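You operate a simulated robot arm through the tools that you are given. There is no shell and no other tool.

You are at the controls of a simulated robot arm. One attempt, no reset.

Task
Bring the regulator down to about 0.4 bar, then run the yellow line at about 1.5 l/min.
Fine: the bleed tap is open while the regulator comes down and shut before the yellow tap opens.

Only the result counts: the job must be done as asked and must still hold three seconds after the hand-in. Knocking over, shifting, dropping, spilling or breaking anything else fails it.

Robot
A 6-joint arm with a two-finger parallel gripper, fixed in place. Base frame: the origin is on the floor under the middle of its stand, x ahead of it, y to its left, z up. Units: mm, degrees, N and s.
It reaches about 1347 mm from its shoulder. Its first joint turns from -166.0 to 166.0 degrees. Payload 3.91 kg.
Tool frame: the origin (TCP) lies between the finger pads and is the grasp point; the fingertips stand 30 mm ahead of it; z points along the fingers, y is the line along which they close. The gripper opens to 110 mm. The fingers are 20 mm wide and 10 mm thick; the gripper's body (48 by 112 mm) begins 55 mm behind the TCP.
Orientation is told as [roll, pitch, yaw] about the base's x, y, z axes, in that order, counted from this pose: with the fingers straight down and closing along the base's y, the tool's x points along the base's -x, its y along +y and its z along -z.

Tools
- The arm moves only by the tool servo_tool. Its argument "series" is text: rows parted by semicolons, each of 7 numbers parted by spaces: the closure in counts, from 0 (fully open) to 255 (shut), then the shift along the base's x, y, z in units of 150 mm (1.0 is 150 mm), then the turn, a rotation vector about the base's x, y, z in units of 180 degrees (1.0 is 180 degrees). In form: gripper x y z rx ry rz; .... A call has 1 to 20 rows; each row is the pose to reach, as a shift and turn from the pose commanded when the call began. A call with a number of a shift or a turn outside -1 to 1 is refused whole. A row lasts 0.2 s, in which the tool goes at most 50 mm and 8.6 degrees; a call with a longer step from one row to the next is refused whole, and so is a gripper value outside its range. A pose out of reach is approached as far as the arm can. The call stops where the force on the tool passes 70 N (or 10 N more than at its start, if that is more) or the arm is blocked; 0.2 s more then pass. Each finger travels about 108 mm/s and halts on what it meets, pressing with about 20 N; the grip force reading is that of the motor and also rises with nothing between the fingers. The clock runs only during rows and for 0.2 s after the last one: add rows that repeat a pose to give the fingers time. The reply holds the time, the measured pose of the TCP, the force on the tool along the base axes, the opening and the grip force, in the units named above and with some noise, with the torque about the TCP (base axes, N m) and any sound that the robot's microphone picked up.
- Cameras (640 x 400 px; columns grow to the right, rows downward): "scene" is fixed at [220.3, -648.5, 1655.9]; the picture's right is [0.68, -0.74, 0.00], its down [-0.49, -0.45, -0.75] and it looks along [0.55, 0.51, -0.66] (base axes); focal length 320 px, centre (320, 200). "wrist" rides on the gripper at [72, 17, -103] in the tool frame; the picture's right is [-0.23, 0.97, 0.00], its down [-0.76, -0.18, -0.62] and it looks along [-0.61, -0.14, 0.78] (tool axes); focal length 222 px, centre (320, 200). There is no depth. A picture from a camera that has moved, and an enlarged one, comes with that camera's place and axes in the base frame and with its lens.
- camera(camera): a new picture of that camera. The clock stands still meanwhile.
- enlarge(camera, box): a new picture of the part [left, top, right, bottom] of that camera's present view, enlarged. The clock stands still meanwhile.
- finish_job(): hands the job in; it is judged then, once.

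Places have to be worked out from the pictures, the camera data and where the tool is seen. Open the gripper and draw the arm clear of the work before you hand the job in, unless the task says otherwise.

The tools are called after ">>>" as a command line: name --argument value ..., lists and objects as JSON in quotes. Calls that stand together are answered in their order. servo_tool: Moves the arm, as the interface text tells. Its arguments: {"type":"object","properties":{"series":{"type":"string"}},"required":["series"]} The other tools are called the same way: camera (camera) takes a picture; enlarge (camera, box) takes an enlarged picture of a part of a camera's view; finish_job () hands the job in.

At the start:

```text
time: 0.0
eef_pos: [696.9, 89.1, 1166.2]
orientation: [0.0, -0.1, 0.0]
force: [-0.9, -0.4, 0.3]
ft_torque: [-0.01, 0.0, 0.01]
gripper_width: 109.9
finger_force: 0.0
```

scene: 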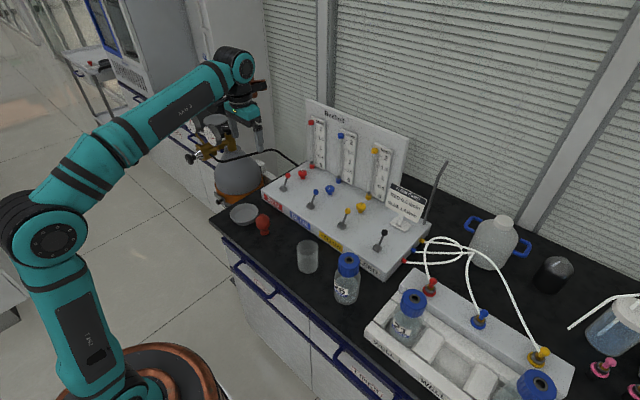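
wrist: 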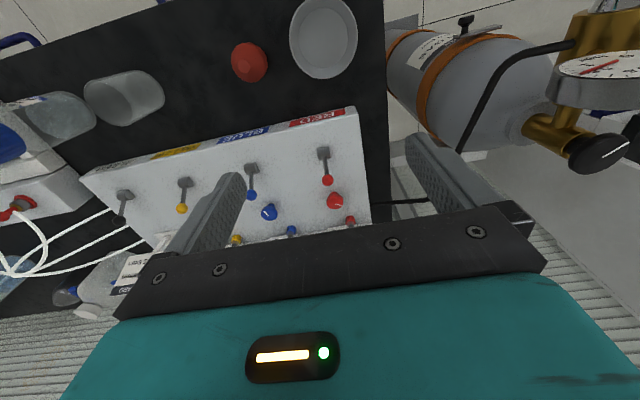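

I start by looking closely at the panel and the regulator to see what is there.

>>> enlarge --camera "scene" --box '[250, 90, 450, 215]'

>>> enlarge --camera "scene" --box '[250, 160, 450, 285]'

>>> enlarge --camera "scene" --box '[170, 90, 298, 170]'

>>> enlarge --camera "wrist" --box '[440, 0, 640, 200]'

>>> enlarge --camera "wrist" --box '[80, 100, 400, 300]'

```text
3.20 times, centred on (350, 152) of scene
camera zoom: at [220.3, -648.5, 1655.9], right [0.68, -0.74, 0.0], down [-0.49, -0.45, -0.75], along [0.55, 0.51, -0.66], focal length 1025 px, centre (224, 352)
```

zoom: 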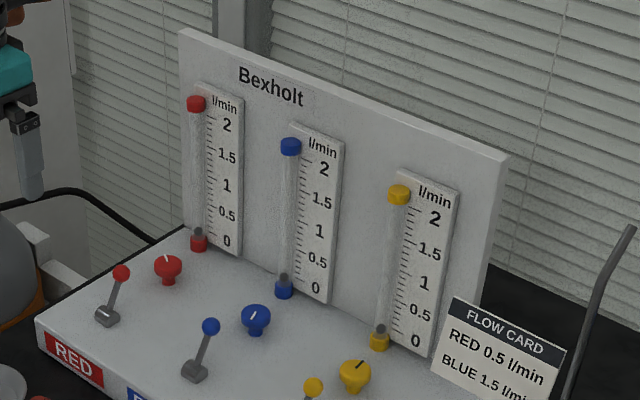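

```text
3.20 times, centred on (350, 222) of scene
camera zoom: at [220.3, -648.5, 1655.9], right [0.68, -0.74, 0.0], down [-0.49, -0.45, -0.75], along [0.55, 0.51, -0.66], focal length 1025 px, centre (224, 128)
```

zoom: 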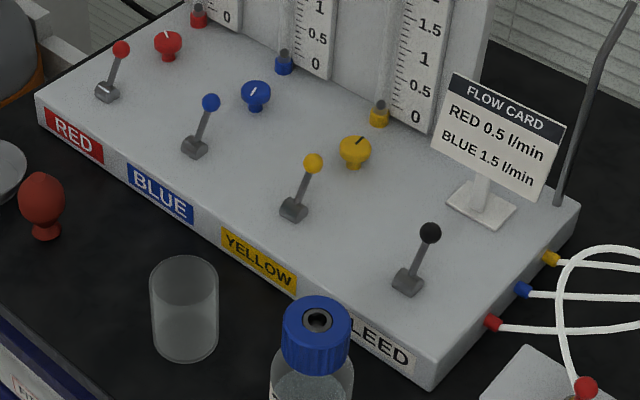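

```text
5.00 times, centred on (234, 130) of scene
camera zoom: at [220.3, -648.5, 1655.9], right [0.68, -0.74, 0.0], down [-0.49, -0.45, -0.75], along [0.55, 0.51, -0.66], focal length 1602 px, centre (750, 550)
```

zoom: 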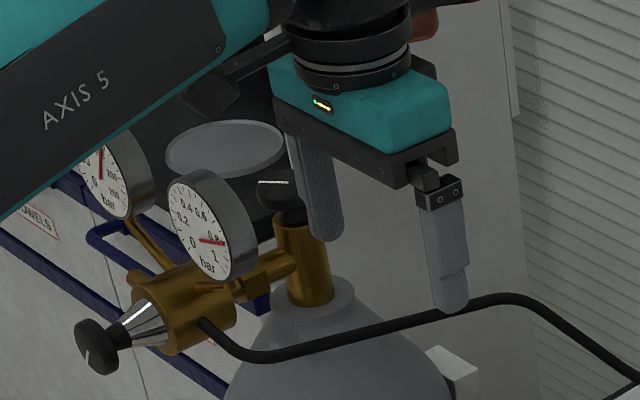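

```text
2.00 times, centred on (540, 100) of wrist
camera zoom: at [623.8, 103.9, 1269.8], right [0.23, 0.97, 0.0], down [0.76, -0.18, 0.62], along [0.61, -0.14, -0.78], focal length 444 px, centre (-120, 400)
```

zoom: 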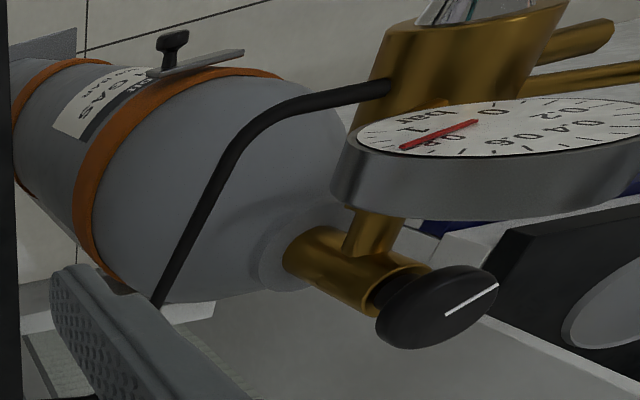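

```text
2.00 times, centred on (240, 200) of wrist
camera zoom: at [623.8, 103.9, 1269.8], right [0.23, 0.97, 0.0], down [0.76, -0.18, 0.62], along [0.61, -0.14, -0.78], focal length 444 px, centre (480, 200)
```

zoom: 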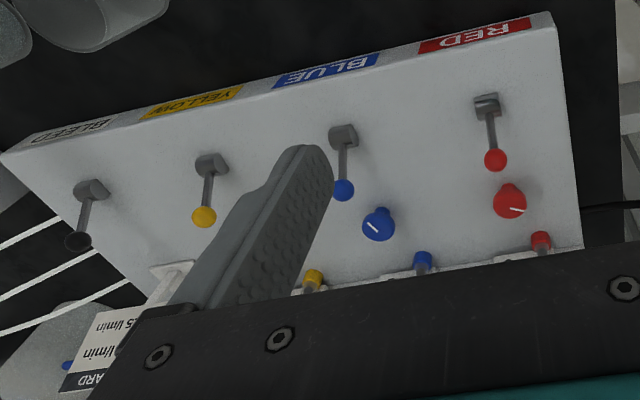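

The outlet gauge reads about 0.85 bar, all four levers lean the same way (back), and all the floats sit at 0. I put the lever knobs at about x=829, z=954 and y=75/-66/-206/-347, and the yellow needle knob at about (900,-208,925). The regulator knob is near (600,330,1030), so I move the wrist camera over to see it better.

>>> servo_tool --series "0 -0.25 0 0 0 0 0; 0 -0.5 0 0 0 0 0; 0 -0.75 0.1 0 0 0 0; 0 -1 0.25 0 0 0 0; 0 -1 0.5 0 0 0 0; 0 -1 0.75 0 0 0 0; 0 -1 1 0 0 0 0"

```text
time: 1.6
eef_pos: [547.0, 235.0, 1168.7]
orientation: [-0.1, 0.0, 0.0]
force: [-0.4, -0.1, 1.3]
ft_torque: [0.02, -0.04, -0.01]
gripper_width: 109.9
finger_force: 0.0
```

The move went as planned; I look through the wrist camera from here and check the scene.

>>> camera --camera "wrist"

>>> camera --camera "scene"

```text
taken
camera wrist: at [474.2, 252.0, 1270.2], right [0.23, 0.97, 0.0], down [0.76, -0.18, 0.62], along [0.61, -0.14, -0.78], focal length 222 px, centre (320, 200)
```

wrist: 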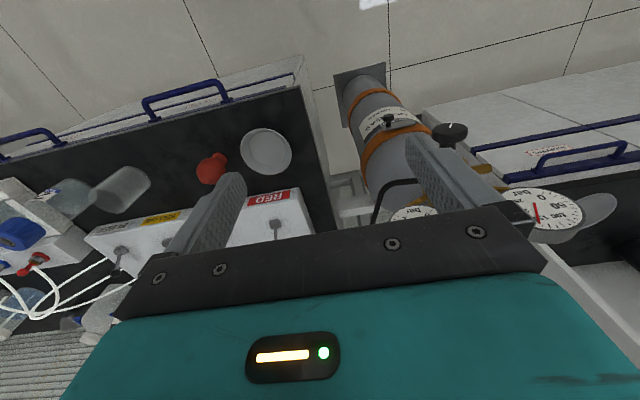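

```text
taken
```

scene: 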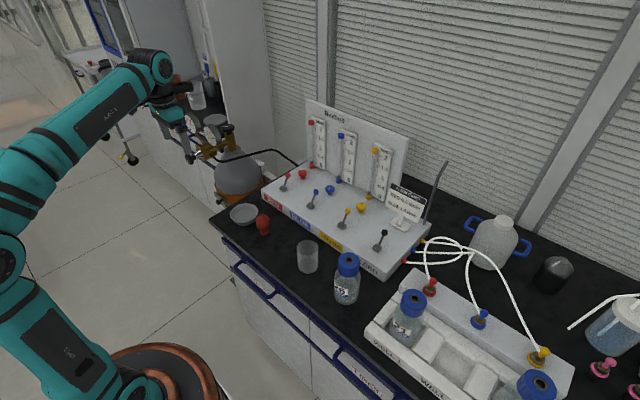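

The wrist view shows the regulator knob pointing toward the robot, and two-view estimates put it near (617,383,995). I zoom in on it in both cameras.

>>> enlarge --camera "scene" --box '[170, 90, 298, 170]'

>>> enlarge --camera "wrist" --box '[320, 60, 640, 260]'

```text
5.00 times, centred on (234, 130) of scene
camera zoom: at [220.3, -648.5, 1655.9], right [0.68, -0.74, 0.0], down [-0.49, -0.45, -0.75], along [0.55, 0.51, -0.66], focal length 1602 px, centre (750, 550)
```

zoom: 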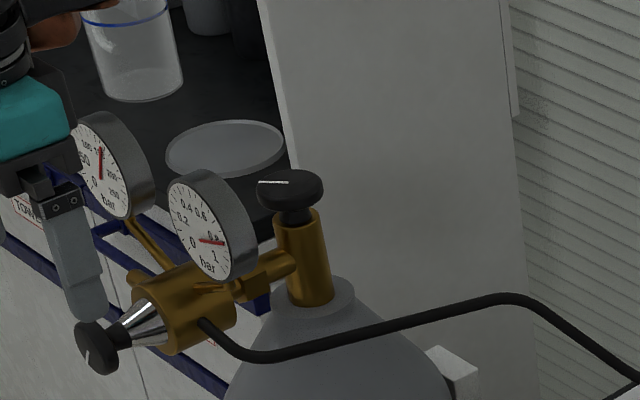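

```text
2.00 times, centred on (480, 160) of wrist
camera zoom: at [474.2, 252.0, 1270.2], right [0.23, 0.97, 0.0], down [0.76, -0.18, 0.62], along [0.61, -0.14, -0.78], focal length 444 px, centre (0, 280)
```

zoom: 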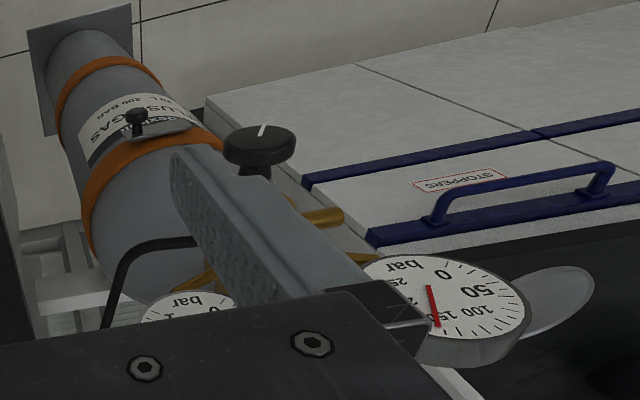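

Triangulation gives the outlet gauge at about (696,315,1080) and the inlet gauge at about (690,458,1078). The regulator knob axis runs along -x at about y=386, z=990, with its face near x=612. I pitch the tool to point along +x in front of the knob, at a safe distance, to survey it.

>>> servo_tool --series "0 -0.1 0.09 -0.09 0 -0.04545 0; 0 -0.2 0.18 -0.18 0 -0.0909 0; 0 -0.3 0.27 -0.27 0 -0.13635 0; 0 -0.38 0.36 -0.36 0 -0.1818 0; 0 -0.45 0.45 -0.45 0 -0.22725 0; 0 -0.5 0.54 -0.54 0 -0.2727 0; 0 -0.5 0.63 -0.63 0 -0.31815 0; 0 -0.5 0.72 -0.72 0 -0.3636 0; 0 -0.5 0.81 -0.81 0 -0.40905 0; 0 -0.5 0.9 -0.9 0 -0.4545 0; 0 -0.5 0.98 -0.98 0 -0.5 0"

```text
time: 4.0
eef_pos: [469.9, 384.0, 1020.5]
orientation: [157.8, -89.9, -157.7]
force: [-0.6, -0.3, 0.4]
ft_torque: [0.03, 0.02, 0.03]
gripper_width: 109.9
finger_force: 0.0
```

The tool now points along +x at (470,384,1020). I take wrist and scene views of the regulator.

>>> camera --camera "wrist"

>>> camera --camera "scene"

>>> enlarge --camera "scene" --box '[150, 80, 278, 160]'

```text
taken
camera wrist: at [367.4, 401.0, 946.8], right [0.0, 0.97, 0.23], down [-0.63, -0.18, 0.76], along [0.78, -0.14, 0.61], focal length 222 px, centre (320, 200)
```

wrist: 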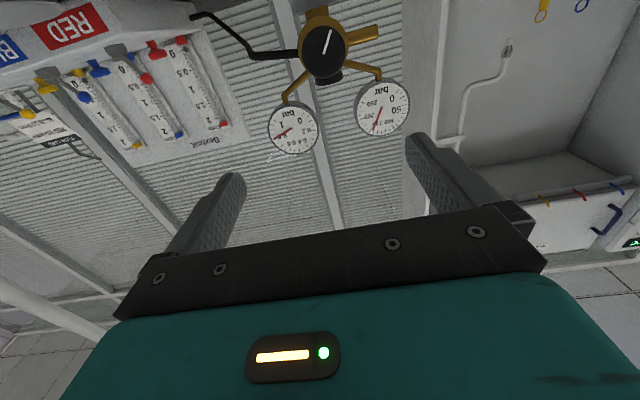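

```text
taken
```

scene: 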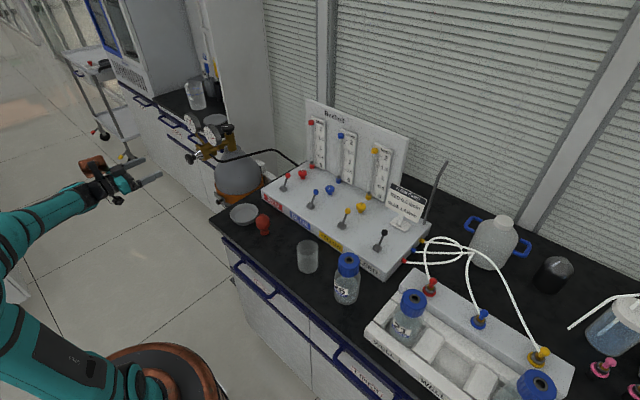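

```text
5.00 times, centred on (214, 120) of scene
camera zoom: at [220.3, -648.5, 1655.9], right [0.68, -0.74, 0.0], down [-0.49, -0.45, -0.75], along [0.55, 0.51, -0.66], focal length 1602 px, centre (850, 600)
```

zoom: 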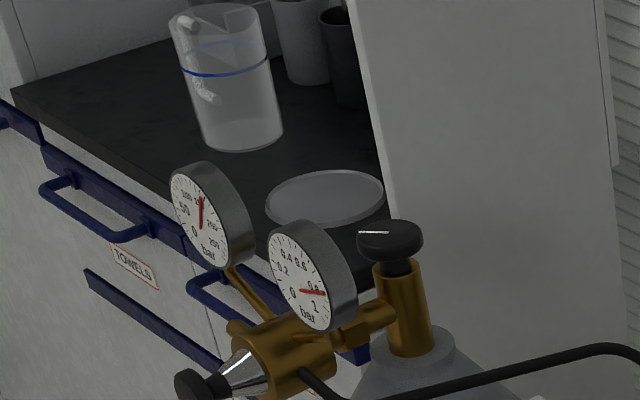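

The wrist view shows both gauges and the knob face clearly; I enlarge it to measure the knob and read the gauge.

>>> enlarge --camera "wrist" --box '[240, 0, 440, 160]'

>>> enlarge --camera "scene" --box '[180, 115, 244, 165]'

```text
2.50 times, centred on (340, 80) of wrist
camera zoom: at [367.4, 401.0, 946.8], right [0.0, 0.97, 0.23], down [-0.63, -0.18, 0.76], along [0.78, -0.14, 0.61], focal length 555 px, centre (270, 500)
```

zoom: 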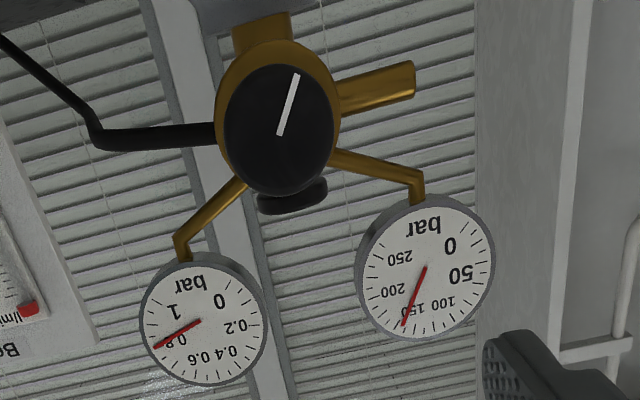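

```text
8.00 times, centred on (212, 140) of scene
camera zoom: at [220.3, -648.5, 1655.9], right [0.68, -0.74, 0.0], down [-0.49, -0.45, -0.75], along [0.55, 0.51, -0.66], focal length 2563 px, centre (1184, 680)
```

zoom: 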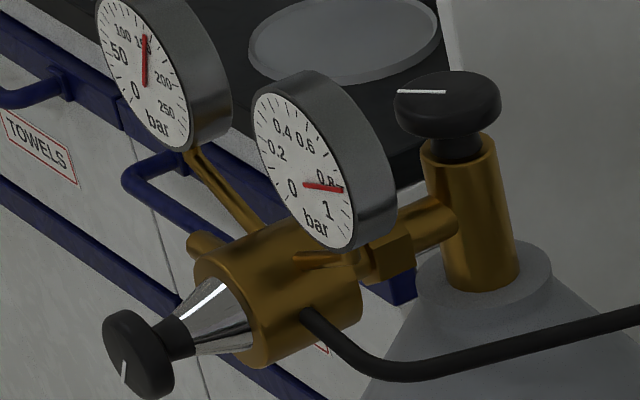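

The knob is about 41 mm across with its face near (621,400,970), and the outlet gauge at (697,334,1058) reads about 0.85 bar and is clearly visible from the scene camera. The bleed must be opened first, so I swing back to the downward pose and head for the bleed lever.

>>> servo_tool --series "0 0 -0.08 0.08 0 0.0455 0; 0 0 -0.17 0.17 0 0.0909 0; 0 0 -0.26 0.26 0 0.13635 0; 0 0 -0.35 0.35 0 0.1818 0; 0 0 -0.44 0.44 0 0.22725 0; 0 0 -0.53 0.53 0 0.2727 0; 0 0.05 -0.62 0.62 0 0.31815 0; 0 0.1 -0.71 0.71 0 0.3636 0; 0 0.2 -0.8 0.8 0 0.40905 0; 0 0.3 -0.9 0.9 0 0.4545 0; 0 0.4 -1 0.98 0 0.5 0"

>>> servo_tool --series "100 0.2 -0.2 0 0 0 0; 200 0.4 -0.4 0 0 0 0; 255 0.6 -0.6 0 0 0 0; 255 0.8 -0.8 0 0 0 0; 255 1 -1 0 0 0 0"

>>> servo_tool --series "255 0.15 -0.25 0 0 0 0; 255 0.3 -0.5 0 0 0 0; 255 0.45 -0.75 0 0 0 0; 255 0.6 -1 0 0 0 0"

```text
time: 6.4
eef_pos: [531.6, 233.8, 1168.5]
orientation: [0.1, 0.0, 0.2]
force: [-1.0, -0.7, 1.3]
ft_torque: [0.03, -0.09, 0.02]
gripper_width: 109.8
finger_force: 0.1
```

```text
time: 7.6
eef_pos: [680.9, 83.5, 1166.6]
orientation: [0.0, -0.1, 0.0]
force: [-0.1, 0.4, 0.0]
ft_torque: [0.01, -0.06, 0.01]
gripper_width: 0.1
finger_force: 20.2
```

```text
time: 8.6
eef_pos: [772.3, -65.0, 1167.7]
orientation: [0.0, 0.0, 0.0]
force: [0.4, 0.7, 1.2]
ft_torque: [-0.03, -0.02, 0.01]
gripper_width: 0.2
finger_force: 19.9
```

I carry on toward the bleed lever, staying high, and then look.

>>> servo_tool --series "255 0.05 -0.3 0 0 0 0; 255 0.1 -0.6 0 0 0 0; 255 0.15 -0.8 0 0 0 0; 255 0.2 -1 0 0 0 0"

>>> camera --camera "wrist"

>>> camera --camera "scene"

```text
time: 9.6
eef_pos: [802.0, -217.2, 1166.6]
orientation: [0.0, 0.0, 0.1]
force: [0.5, 0.0, 0.3]
ft_torque: [-0.04, -0.02, -0.01]
gripper_width: 0.1
finger_force: 19.5
```

```text
taken
camera wrist: at [728.9, -199.7, 1269.6], right [0.23, 0.97, 0.0], down [0.76, -0.18, 0.62], along [0.61, -0.14, -0.78], focal length 222 px, centre (320, 200)
```

wrist: 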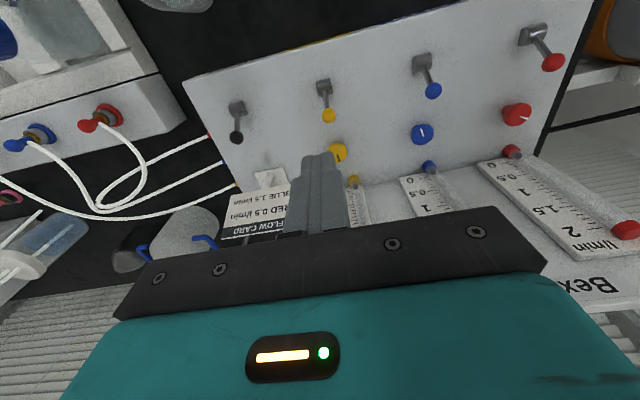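

```text
taken
```

scene: 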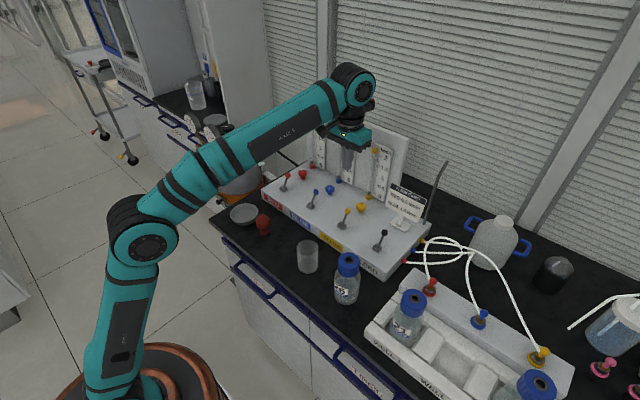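

>>> enlarge --camera "wrist" --box '[170, 40, 370, 240]'

>>> enlarge --camera "wrist" --box '[320, 0, 640, 280]'

```text
2.00 times, centred on (270, 140) of wrist
camera zoom: at [728.9, -199.7, 1269.6], right [0.23, 0.97, 0.0], down [0.76, -0.18, 0.62], along [0.61, -0.14, -0.78], focal length 444 px, centre (420, 320)
```

zoom: 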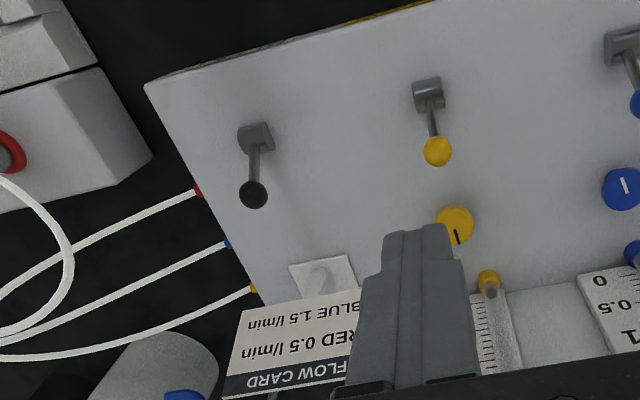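

```text
1.43 times, centred on (480, 140) of wrist
camera zoom: at [728.9, -199.7, 1269.6], right [0.23, 0.97, 0.0], down [0.76, -0.18, 0.62], along [0.61, -0.14, -0.78], focal length 317 px, centre (91, 286)
```

zoom: 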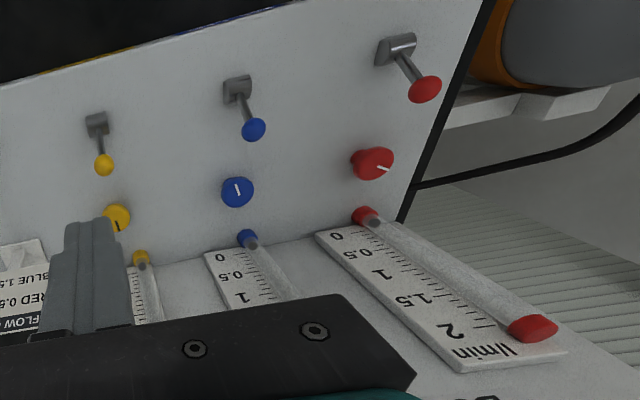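

The close view fits the earlier estimates: bleed ball at about (830,-349,953) with its pivot at (803,-349,905), and the flow card standing at x≈945. I move behind the bleed lever, stopping above it.

>>> servo_tool --series "255 0.12 -0.22 0 0 0 0; 255 0.24 -0.44 0 0 0 0; 255 0.36 -0.66 0 0 0 0; 255 0.467 -0.88 0 0 0 0; 255 0.467 -0.88 -0.3 0 0 0; 255 0.467 -0.88 -0.58 0 0 0"

>>> camera --camera "wrist"

>>> enlarge --camera "scene" --box '[300, 130, 460, 290]'

```text
time: 11.0
eef_pos: [871.7, -348.1, 1079.8]
orientation: [0.0, -0.1, 0.1]
force: [0.0, -0.5, 0.3]
ft_torque: [0.01, -0.04, 0.02]
gripper_width: 0.0
finger_force: 19.6
out of reach, approached as far as the arm can: row 4
```

```text
taken
camera wrist: at [798.8, -331.8, 1182.3], right [0.23, 0.97, 0.0], down [0.76, -0.18, 0.62], along [0.61, -0.14, -0.78], focal length 222 px, centre (320, 200)
```

wrist: 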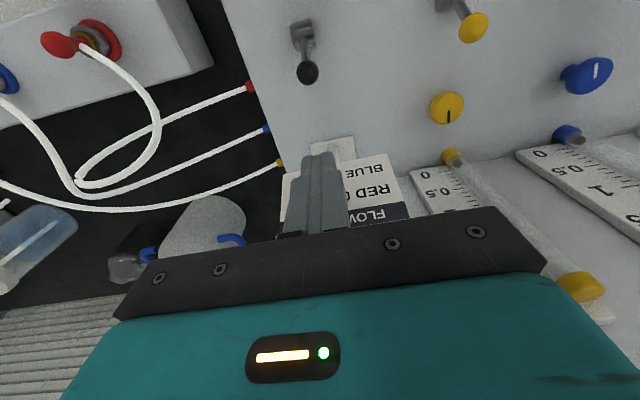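

```text
2.50 times, centred on (380, 210) of scene
camera zoom: at [220.3, -648.5, 1655.9], right [0.68, -0.74, 0.0], down [-0.49, -0.45, -0.75], along [0.55, 0.51, -0.66], focal length 801 px, centre (170, 175)
```

zoom: 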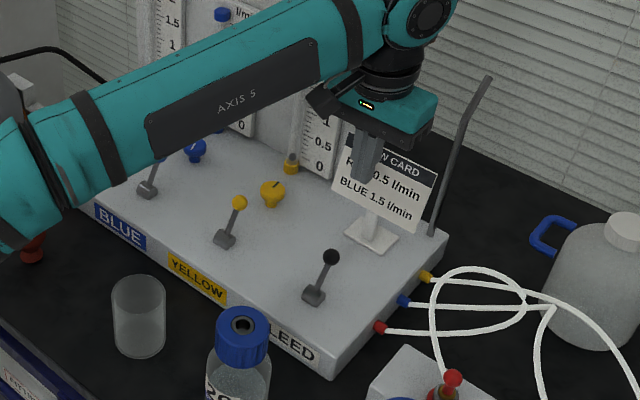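

The finger is behind the ball with the card well clear. I lower it so the tip is at about z=935, below the ball centre.

>>> servo_tool --series "255 0 0 -0.25 0 0 0; 255 0 0 -0.5 0 0 0; 255 0 0 -0.7 0 0 0; 255 0 0 -0.767 0 0 0; 255 0 0 -0.767 0 0 0"

>>> camera --camera "wrist"

>>> enlarge --camera "scene" --box '[340, 170, 440, 270]'

```text
time: 12.2
eef_pos: [871.2, -346.9, 965.4]
orientation: [0.0, 0.0, 0.0]
force: [0.0, -0.1, 0.0]
ft_torque: [0.01, 0.0, 0.02]
gripper_width: 0.0
finger_force: 19.9
```

```text
taken
camera wrist: at [798.0, -330.7, 1067.9], right [0.23, 0.97, 0.0], down [0.76, -0.18, 0.62], along [0.61, -0.14, -0.78], focal length 222 px, centre (320, 200)
```

wrist: 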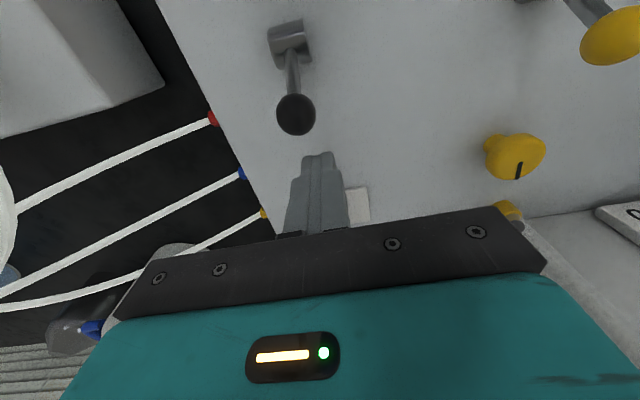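

```text
4.00 times, centred on (390, 220) of scene
camera zoom: at [220.3, -648.5, 1655.9], right [0.68, -0.74, 0.0], down [-0.49, -0.45, -0.75], along [0.55, 0.51, -0.66], focal length 1281 px, centre (40, 120)
```

zoom: 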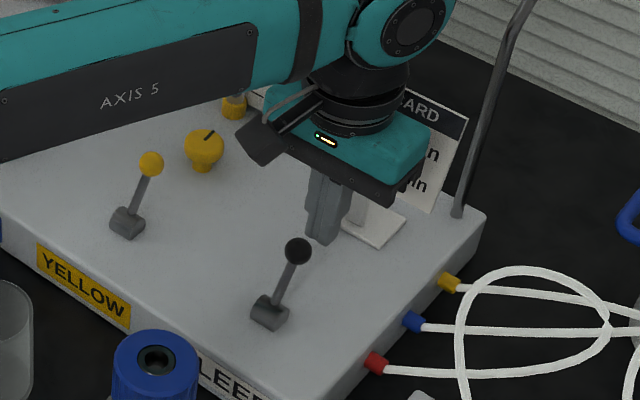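

The ball is about 19 mm across at (831,-350,953), so contact comes at TCP x≈851. I pull the lever toward the front gently in small steps.

>>> servo_tool --series "255 -0.1 -0.02 0 0 0 0; 255 -0.15 -0.02 0 0 0 0; 255 -0.2 -0.02 0 0 0 0; 255 -0.25 -0.02 0 0 0 0; 255 -0.3 -0.02 0 0 0 0; 255 -0.35 -0.02 0 0 0 0; 255 -0.4 -0.02 0 0 0 0; 255 -0.44 -0.02 0 0 0 0"

>>> camera --camera "wrist"

>>> enlarge --camera "scene" --box '[340, 170, 440, 270]'

```text
time: 14.0
eef_pos: [806.7, -350.2, 964.7]
orientation: [-0.1, 0.0, 0.0]
force: [-0.9, 0.8, -0.7]
ft_torque: [0.01, -0.01, -0.01]
gripper_width: 0.0
finger_force: 20.1
```

```text
taken
camera wrist: at [733.3, -333.7, 1067.8], right [0.23, 0.97, 0.0], down [0.76, -0.18, 0.62], along [0.61, -0.14, -0.78], focal length 222 px, centre (320, 200)
```

wrist: 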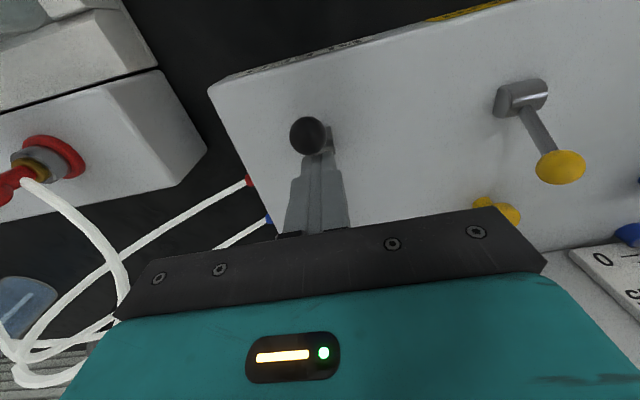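

```text
4.00 times, centred on (390, 220) of scene
camera zoom: at [220.3, -648.5, 1655.9], right [0.68, -0.74, 0.0], down [-0.49, -0.45, -0.75], along [0.55, 0.51, -0.66], focal length 1281 px, centre (40, 120)
```

zoom: 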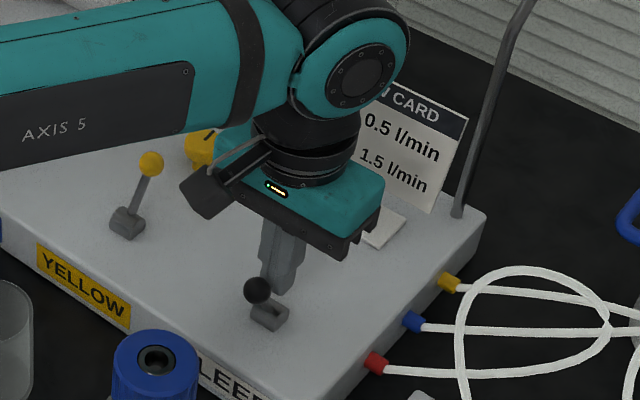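

The lever moved easily and the ball now sits at about x=775, forward of the pivot. I nudge a little further to be sure it rests at its stop, watching the force.

>>> servo_tool --series "255 -0.03 0 0 0 0 0; 255 -0.06 0 0 0 0 0; 255 -0.09 0 0 0 0 0; 255 -0.11 0 0 0 0 0"

>>> camera --camera "wrist"

>>> enlarge --camera "scene" --box '[340, 170, 440, 270]'

```text
time: 14.7
eef_pos: [801.0, -349.3, 966.9]
orientation: [-0.2, -0.8, 0.2]
force: [48.2, -3.3, 9.4]
ft_torque: [-0.2, -1.38, 0.04]
gripper_width: 0.1
finger_force: 20.0
stopped in row 3: the force on the tool passed its limit at 86 N (the readings are from after the stop); the commanded pose is now the measured one
```

```text
taken
camera wrist: at [727.4, -332.9, 1068.4], right [0.22, 0.97, 0.0], down [0.75, -0.17, 0.63], along [0.62, -0.14, -0.77], focal length 222 px, centre (320, 200)
```

wrist: 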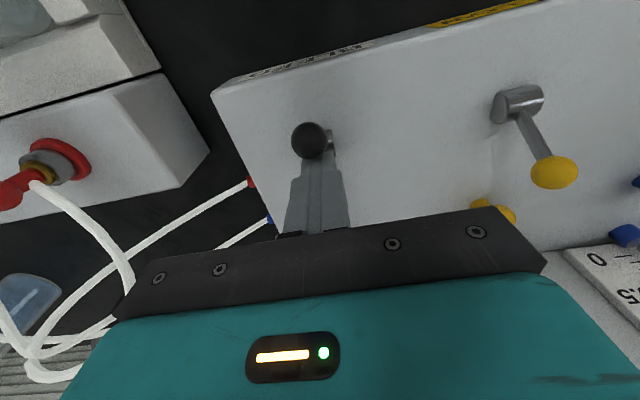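

```text
4.00 times, centred on (390, 220) of scene
camera zoom: at [220.3, -648.5, 1655.9], right [0.68, -0.74, 0.0], down [-0.49, -0.45, -0.75], along [0.55, 0.51, -0.66], focal length 1281 px, centre (40, 120)
```

zoom: 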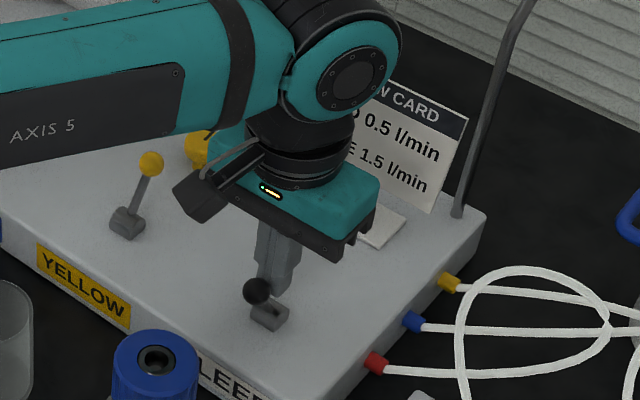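

The lever is hard against its stop (force limit hit), so the bleed is at its other end position. I back off away from the lever, straighten the tool and rise.

>>> servo_tool --series "255 0.1 0 0 0 0.0044 0; 255 0.2 0 0 0 0.0044 0; 255 0.2 0 0.25 0 0.0044 0; 255 0.2 0 0.5 0 0.0044 0; 255 0.2 0 0.75 0 0.0044 0; 255 0.1 0 1 0 0.0044 0"

>>> enlarge --camera "scene" --box '[180, 115, 244, 165]'

>>> camera --camera "scene"

>>> enlarge --camera "scene" --box '[320, 170, 440, 270]'

```text
time: 16.1
eef_pos: [811.5, -350.6, 1119.0]
orientation: [-0.1, 0.3, 0.0]
force: [-0.6, 0.3, -1.3]
ft_torque: [0.04, 0.06, -0.01]
gripper_width: 0.0
finger_force: 20.0
```

```text
8.00 times, centred on (212, 140) of scene
camera zoom: at [220.3, -648.5, 1655.9], right [0.68, -0.74, 0.0], down [-0.49, -0.45, -0.75], along [0.55, 0.51, -0.66], focal length 2563 px, centre (1184, 680)
```

zoom: 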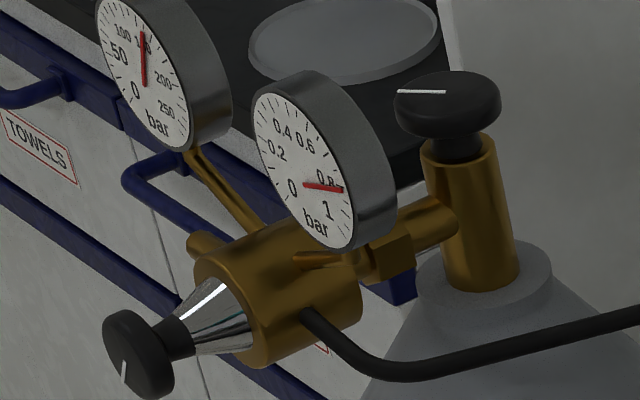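

```text
taken
```

scene: 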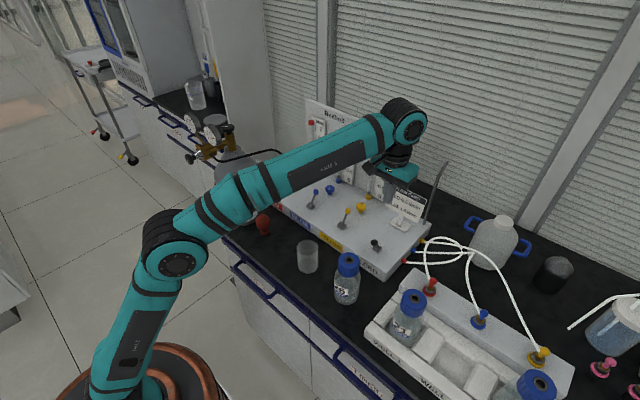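

```text
4.00 times, centred on (380, 220) of scene
camera zoom: at [220.3, -648.5, 1655.9], right [0.68, -0.74, 0.0], down [-0.49, -0.45, -0.75], along [0.55, 0.51, -0.66], focal length 1281 px, centre (80, 120)
```

zoom: 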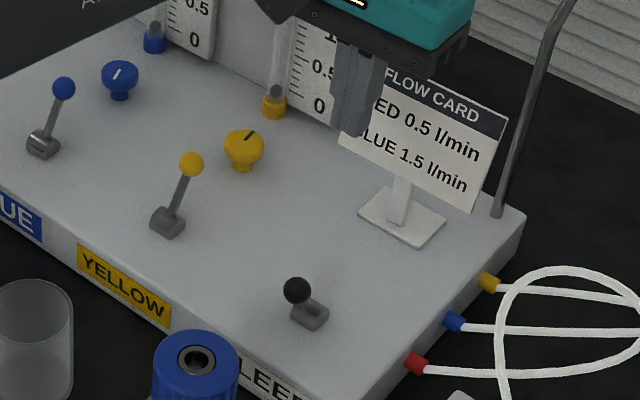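

The bleed lever is now flipped forward, and the gauge still shows about 0.85 bar as expected until the knob is turned. I travel back toward the regulator.

>>> servo_tool --series "255 -0.2 0.15 0.1 0 0 0; 255 -0.4 0.35 0.2 0 0 0; 255 -0.55 0.6 0.3 0 0 0; 200 -0.65 0.8 0.3 0 0 0; 100 -0.75 1 0.3 0 0 0"

>>> servo_tool --series "60 -0.15 0.25 0 0 0 0; 60 -0.3 0.5 0 0 0 0; 60 -0.45 0.75 0 0 0 0; 60 -0.6 1 0 0 0 0"

>>> servo_tool --series "60 -0.15 0.2 0 0 -0.04 0; 60 -0.3 0.4 0 0 -0.08 0; 60 -0.4 0.6 0 0 -0.12 0; 60 -0.5 0.8 0 0 -0.16 0; 60 -0.6 1 0 0 -0.2 0"

```text
time: 17.2
eef_pos: [702.6, -200.1, 1159.2]
orientation: [-0.1, 0.3, 0.0]
force: [-0.4, -0.5, -0.5]
ft_torque: [0.06, 0.04, -0.06]
gripper_width: 66.9
finger_force: 0.0
```

```text
time: 18.2
eef_pos: [613.3, -47.9, 1159.6]
orientation: [-0.1, 0.4, -0.1]
force: [0.6, -0.2, -0.4]
ft_torque: [0.01, 0.0, 0.01]
gripper_width: 84.3
finger_force: 0.1
```

```text
time: 19.4
eef_pos: [522.7, 99.6, 1161.7]
orientation: [-0.1, -35.7, 0.0]
force: [0.4, -0.6, -0.5]
ft_torque: [0.0, 0.02, 0.03]
gripper_width: 84.1
finger_force: 0.0
```

Now I finish pitching to horizontal while moving to a point in front of the knob.

>>> servo_tool --series "60 -0.1 0.2 -0.1 0 -0.04 0; 60 -0.15 0.4 -0.2 0 -0.08 0; 60 -0.2 0.6 -0.3 0 -0.12 0; 60 -0.2 0.8 -0.4 0 -0.16 0; 60 -0.2 1 -0.5 0 -0.2 0"

>>> servo_tool --series "60 0 0.25 -0.2 0 -0.03 0; 60 0 0.5 -0.4 0 -0.06 0; 60 0 0.75 -0.6 0 -0.09 0; 60 0 1 -0.77 0 -0.1017 0; 60 0 1 -0.77 0 -0.1017 0"

>>> camera --camera "wrist"

>>> enlarge --camera "scene" --box '[130, 90, 258, 190]'

```text
time: 20.6
eef_pos: [491.2, 251.2, 1087.4]
orientation: [-0.1, -72.0, 0.2]
force: [-0.7, -0.2, 1.1]
ft_torque: [-0.01, -0.03, 0.05]
gripper_width: 84.5
finger_force: 0.1
```

```text
time: 21.9
eef_pos: [492.7, 397.9, 970.8]
orientation: [-161.0, -89.9, 160.8]
force: [-0.3, -0.4, 0.5]
ft_torque: [-0.04, -0.02, -0.01]
gripper_width: 84.3
finger_force: 0.1
```

```text
taken
camera wrist: at [387.9, 413.8, 897.3], right [0.0, 0.97, 0.23], down [-0.63, -0.18, 0.76], along [0.78, -0.14, 0.61], focal length 222 px, centre (320, 200)
```

wrist: 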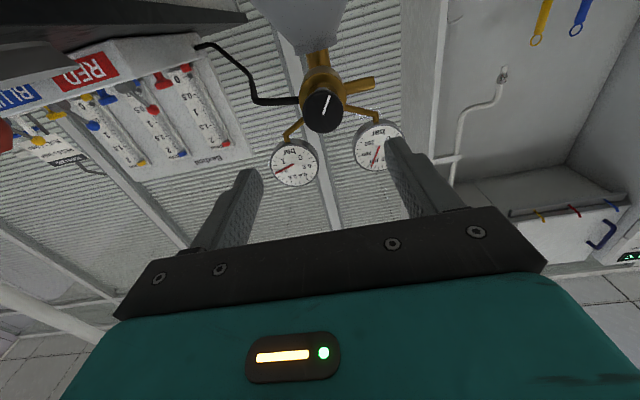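

```text
4.00 times, centred on (194, 140) of scene
camera zoom: at [220.3, -648.5, 1655.9], right [0.68, -0.74, 0.0], down [-0.49, -0.45, -0.75], along [0.55, 0.51, -0.66], focal length 1281 px, centre (824, 440)
```

zoom: 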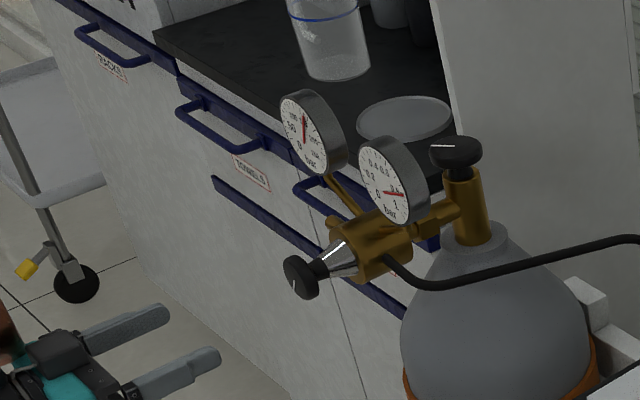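

I enlarge the wrist view to fix the knob centre precisely before approaching.

>>> enlarge --camera "wrist" --box '[260, 50, 420, 200]'

>>> enlarge --camera "scene" --box '[180, 130, 228, 170]'

```text
2.67 times, centred on (340, 125) of wrist
camera zoom: at [387.9, 413.8, 897.3], right [0.0, 0.97, 0.23], down [-0.63, -0.18, 0.76], along [0.78, -0.14, 0.61], focal length 592 px, centre (267, 400)
```

zoom: 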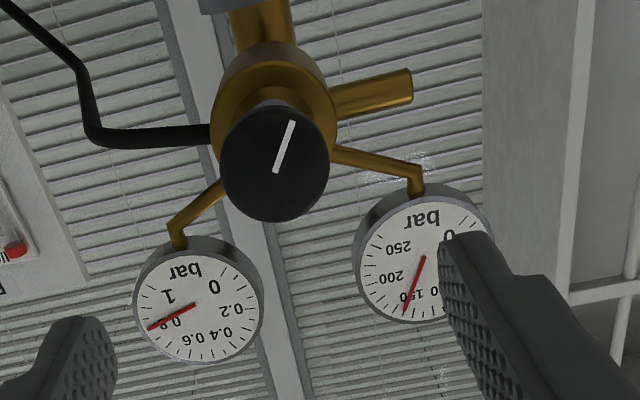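

```text
10.00 times, centred on (204, 150) of scene
camera zoom: at [220.3, -648.5, 1655.9], right [0.68, -0.74, 0.0], down [-0.49, -0.45, -0.75], along [0.55, 0.51, -0.66], focal length 3204 px, centre (1480, 700)
```

zoom: 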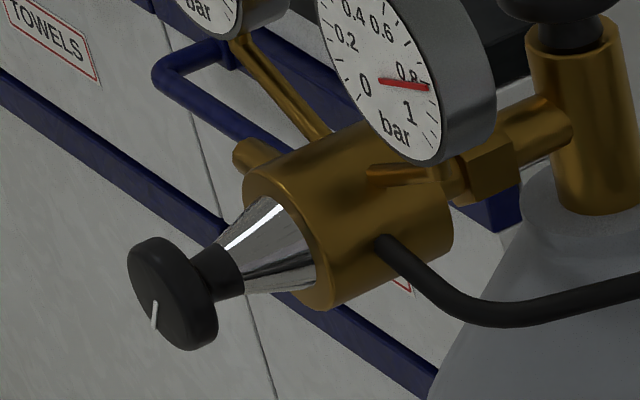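

The knob face centre comes out at (621,401,969). I advance so the fingertips pass just beyond the knob, then look before closing.

>>> servo_tool --series "60 0.2 0.01 0 0 0 0; 60 0.4 0.02 -0.01 0 0 0; 60 0.6 0.02 -0.01 0 0 0; 60 0.7 0.02 -0.01 0 0 0; 60 0.77 0.02 -0.01 0 0 0; 60 0.77 0.02 -0.01 0 0 0"

>>> camera --camera "wrist"

>>> enlarge --camera "scene" --box '[164, 115, 244, 175]'

```text
time: 23.2
eef_pos: [607.4, 403.9, 969.9]
orientation: [-134.1, -89.9, 133.8]
force: [0.1, 0.1, -0.6]
ft_torque: [0.01, 0.02, -0.03]
gripper_width: 84.1
finger_force: 0.0
```

```text
taken
camera wrist: at [504.0, 419.2, 896.3], right [0.0, 0.97, 0.23], down [-0.62, -0.18, 0.76], along [0.78, -0.14, 0.61], focal length 222 px, centre (320, 200)
```

wrist: 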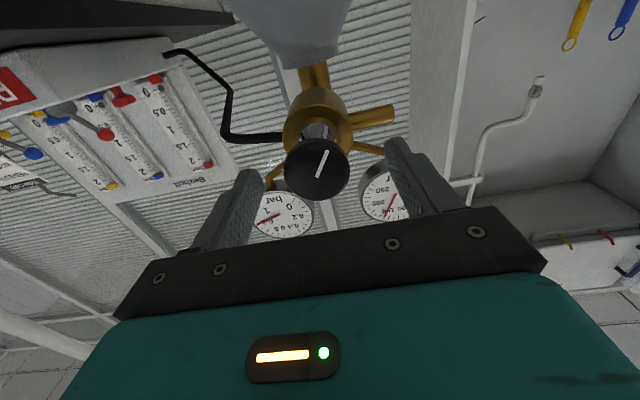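

```text
6.67 times, centred on (204, 145) of scene
camera zoom: at [220.3, -648.5, 1655.9], right [0.68, -0.74, 0.0], down [-0.49, -0.45, -0.75], along [0.55, 0.51, -0.66], focal length 2136 px, centre (1093, 567)
```

zoom: 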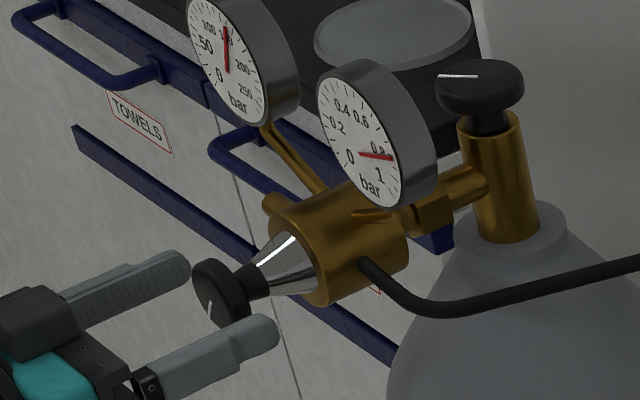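

The two wrist views disagree by a few mm, so I enlarge the scene view around the fingers and knob to check their alignment directly.

>>> enlarge --camera "scene" --box '[176, 140, 216, 172]'

>>> enlarge --camera "wrist" --box '[230, 100, 430, 240]'

```text
12.50 times, centred on (196, 156) of scene
camera zoom: at [220.3, -648.5, 1655.9], right [0.68, -0.74, 0.0], down [-0.49, -0.45, -0.75], along [0.55, 0.51, -0.66], focal length 4004 px, centre (1870, 750)
```

zoom: 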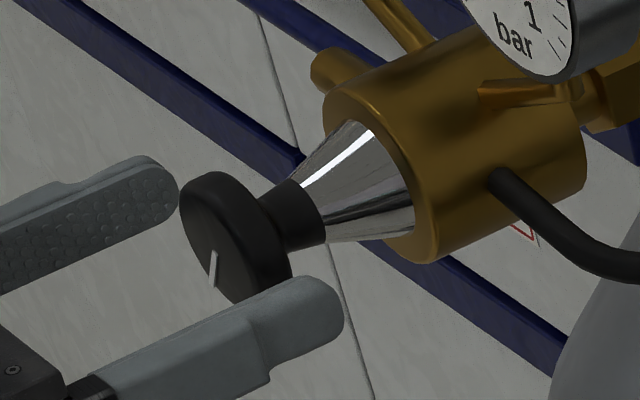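

```text
2.86 times, centred on (330, 170) of wrist
camera zoom: at [504.0, 419.2, 896.3], right [0.0, 0.97, 0.23], down [-0.62, -0.18, 0.76], along [0.78, -0.14, 0.61], focal length 635 px, centre (291, 286)
```

zoom: 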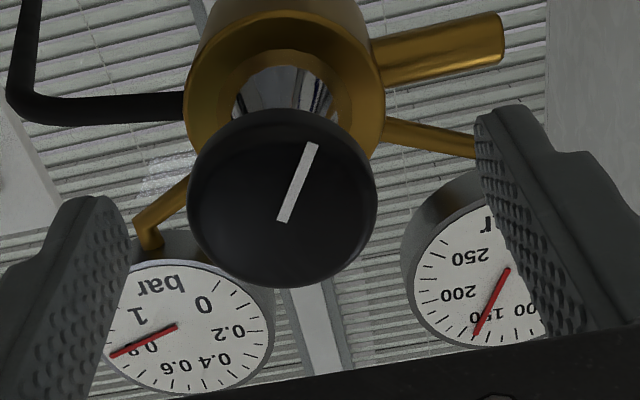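

Careful comparison in both views shows the gripper axis lined up with the knob to within about 2 mm. I advance 4 mm more and close on the knob.

>>> servo_tool --series "60 0.027 -0.007 0 0 0 0; 255 0.027 -0.007 0 0 0 0; 255 0.027 -0.007 0 0 0 0; 255 0.027 -0.007 0 0 0 0"

>>> enlarge --camera "scene" --box '[164, 115, 244, 175]'

>>> enlarge --camera "wrist" --box '[230, 100, 430, 240]'

```text
time: 24.2
eef_pos: [611.1, 400.0, 970.3]
orientation: [-160.8, -89.9, 160.5]
force: [-8.8, -23.5, -4.0]
ft_torque: [0.02, -0.11, -0.77]
gripper_width: 43.7
finger_force: 45.3
```

```text
6.67 times, centred on (204, 145) of scene
camera zoom: at [220.3, -648.5, 1655.9], right [0.68, -0.74, 0.0], down [-0.49, -0.45, -0.75], along [0.55, 0.51, -0.66], focal length 2136 px, centre (1093, 567)
```

zoom: 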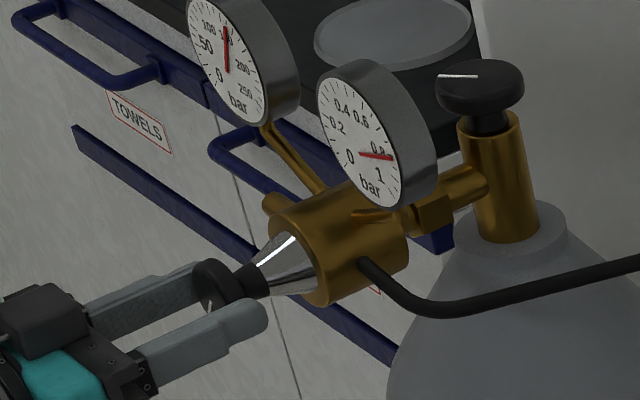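

```text
2.86 times, centred on (330, 170) of wrist
camera zoom: at [507.9, 416.8, 897.0], right [0.0, 0.97, 0.23], down [-0.63, -0.17, 0.76], along [0.78, -0.14, 0.61], focal length 635 px, centre (291, 286)
```

zoom: 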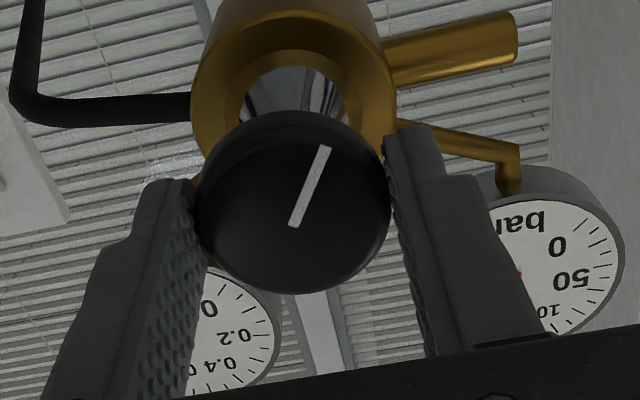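

The knob is gripped (43.7 mm) with some sideways load of 23 N, so I relieve y by 2 mm and then turn 15° counterclockwise, seen from the front, to test the response.

>>> servo_tool --series "255 0 -0.013 0 0 0 0; 255 0 -0.013 0 -0.04 0 0; 255 0 -0.013 0 -0.083 0 0; 255 0 -0.013 0 -0.083 0 0"

>>> enlarge --camera "scene" --box '[164, 115, 244, 175]'

>>> enlarge --camera "wrist" --box '[230, 100, 430, 240]'

```text
time: 25.2
eef_pos: [611.5, 399.0, 970.4]
orientation: [-90.4, -75.0, 90.3]
force: [3.4, -16.1, 2.8]
ft_torque: [0.05, -0.08, -0.43]
gripper_width: 43.5
finger_force: 45.3
```

```text
6.67 times, centred on (204, 145) of scene
camera zoom: at [220.3, -648.5, 1655.9], right [0.68, -0.74, 0.0], down [-0.49, -0.45, -0.75], along [0.55, 0.51, -0.66], focal length 2136 px, centre (1093, 567)
```

zoom: 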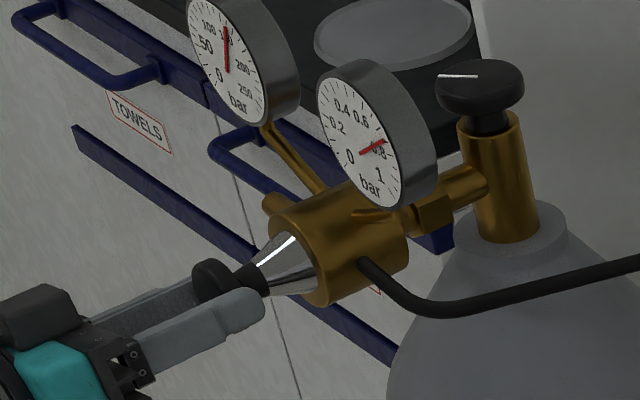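

```text
2.86 times, centred on (330, 170) of wrist
camera zoom: at [507.8, 396.8, 895.0], right [0.0, 1.0, -0.03], down [-0.62, 0.03, 0.78], along [0.78, 0.02, 0.62], focal length 635 px, centre (291, 286)
```

zoom: 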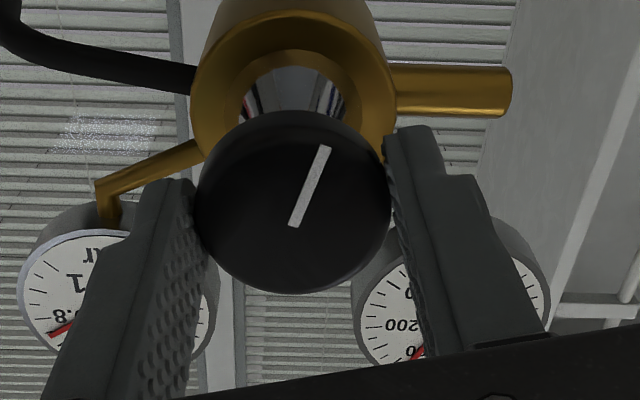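

The gauge has begun to fall, so the direction is right and the bleed is open. I read the gauge closely.

>>> enlarge --camera "scene" --box '[200, 118, 224, 142]'

```text
16.00 times, centred on (212, 130) of scene
camera zoom: at [220.3, -648.5, 1655.9], right [0.68, -0.74, 0.0], down [-0.49, -0.45, -0.75], along [0.55, 0.51, -0.66], focal length 5126 px, centre (2048, 1320)
```

zoom: 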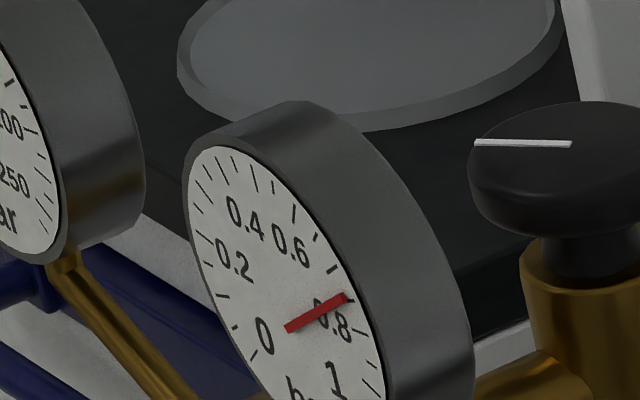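

>>> enlarge --camera "scene" --box '[200, 122, 224, 146]'

```text
16.00 times, centred on (212, 134) of scene
camera zoom: at [220.3, -648.5, 1655.9], right [0.68, -0.74, 0.0], down [-0.49, -0.45, -0.75], along [0.55, 0.51, -0.66], focal length 5126 px, centre (2048, 1256)
```

zoom: 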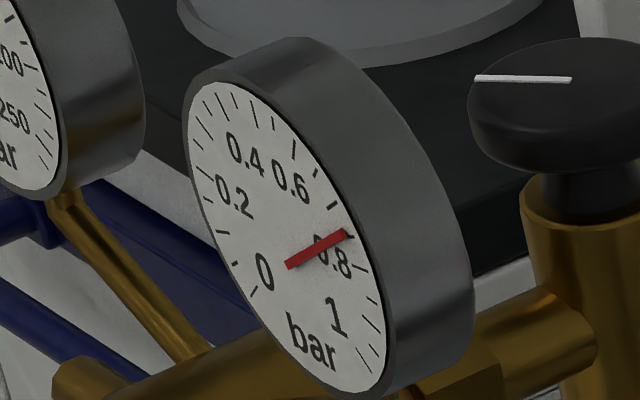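

>>> enlarge --camera "scene" --box '[206, 125, 218, 147]'

```text
16.00 times, centred on (212, 136) of scene
camera zoom: at [220.3, -648.5, 1655.9], right [0.68, -0.74, 0.0], down [-0.49, -0.45, -0.75], along [0.55, 0.51, -0.66], focal length 5126 px, centre (2048, 1224)
```

zoom: 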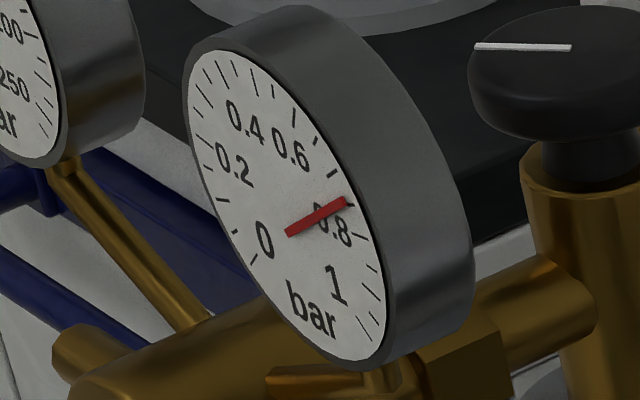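

The needle now sits near 0.75 bar. I hold still for a second to see whether it keeps drifting down through the bleed.

>>> servo_tool --series "255 0 -0.005 0 0 0 0; 255 0 -0.005 0 0 0 0; 255 0 -0.005 0 0 0 0; 255 0 -0.005 0 0 0 0; 255 0 -0.005 0 0 0 0"

>>> enlarge --camera "scene" --box '[206, 125, 218, 147]'

```text
time: 26.4
eef_pos: [611.4, 399.3, 970.0]
orientation: [-90.5, -75.0, 90.4]
force: [17.1, -6.1, 11.2]
ft_torque: [-0.02, -0.24, -0.08]
gripper_width: 43.3
finger_force: 44.5
```

```text
16.00 times, centred on (212, 136) of scene
camera zoom: at [220.3, -648.5, 1655.9], right [0.68, -0.74, 0.0], down [-0.49, -0.45, -0.75], along [0.55, 0.51, -0.66], focal length 5126 px, centre (2048, 1224)
```

zoom: 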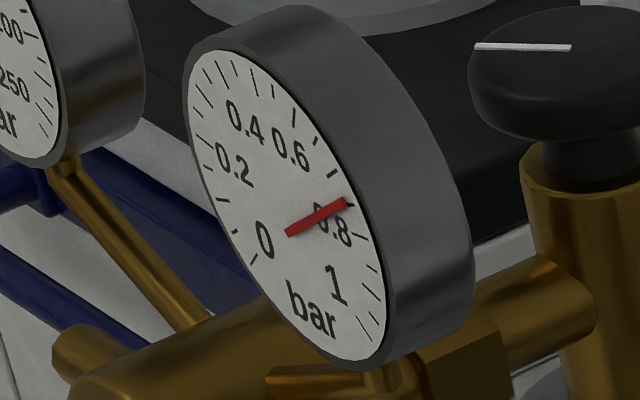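

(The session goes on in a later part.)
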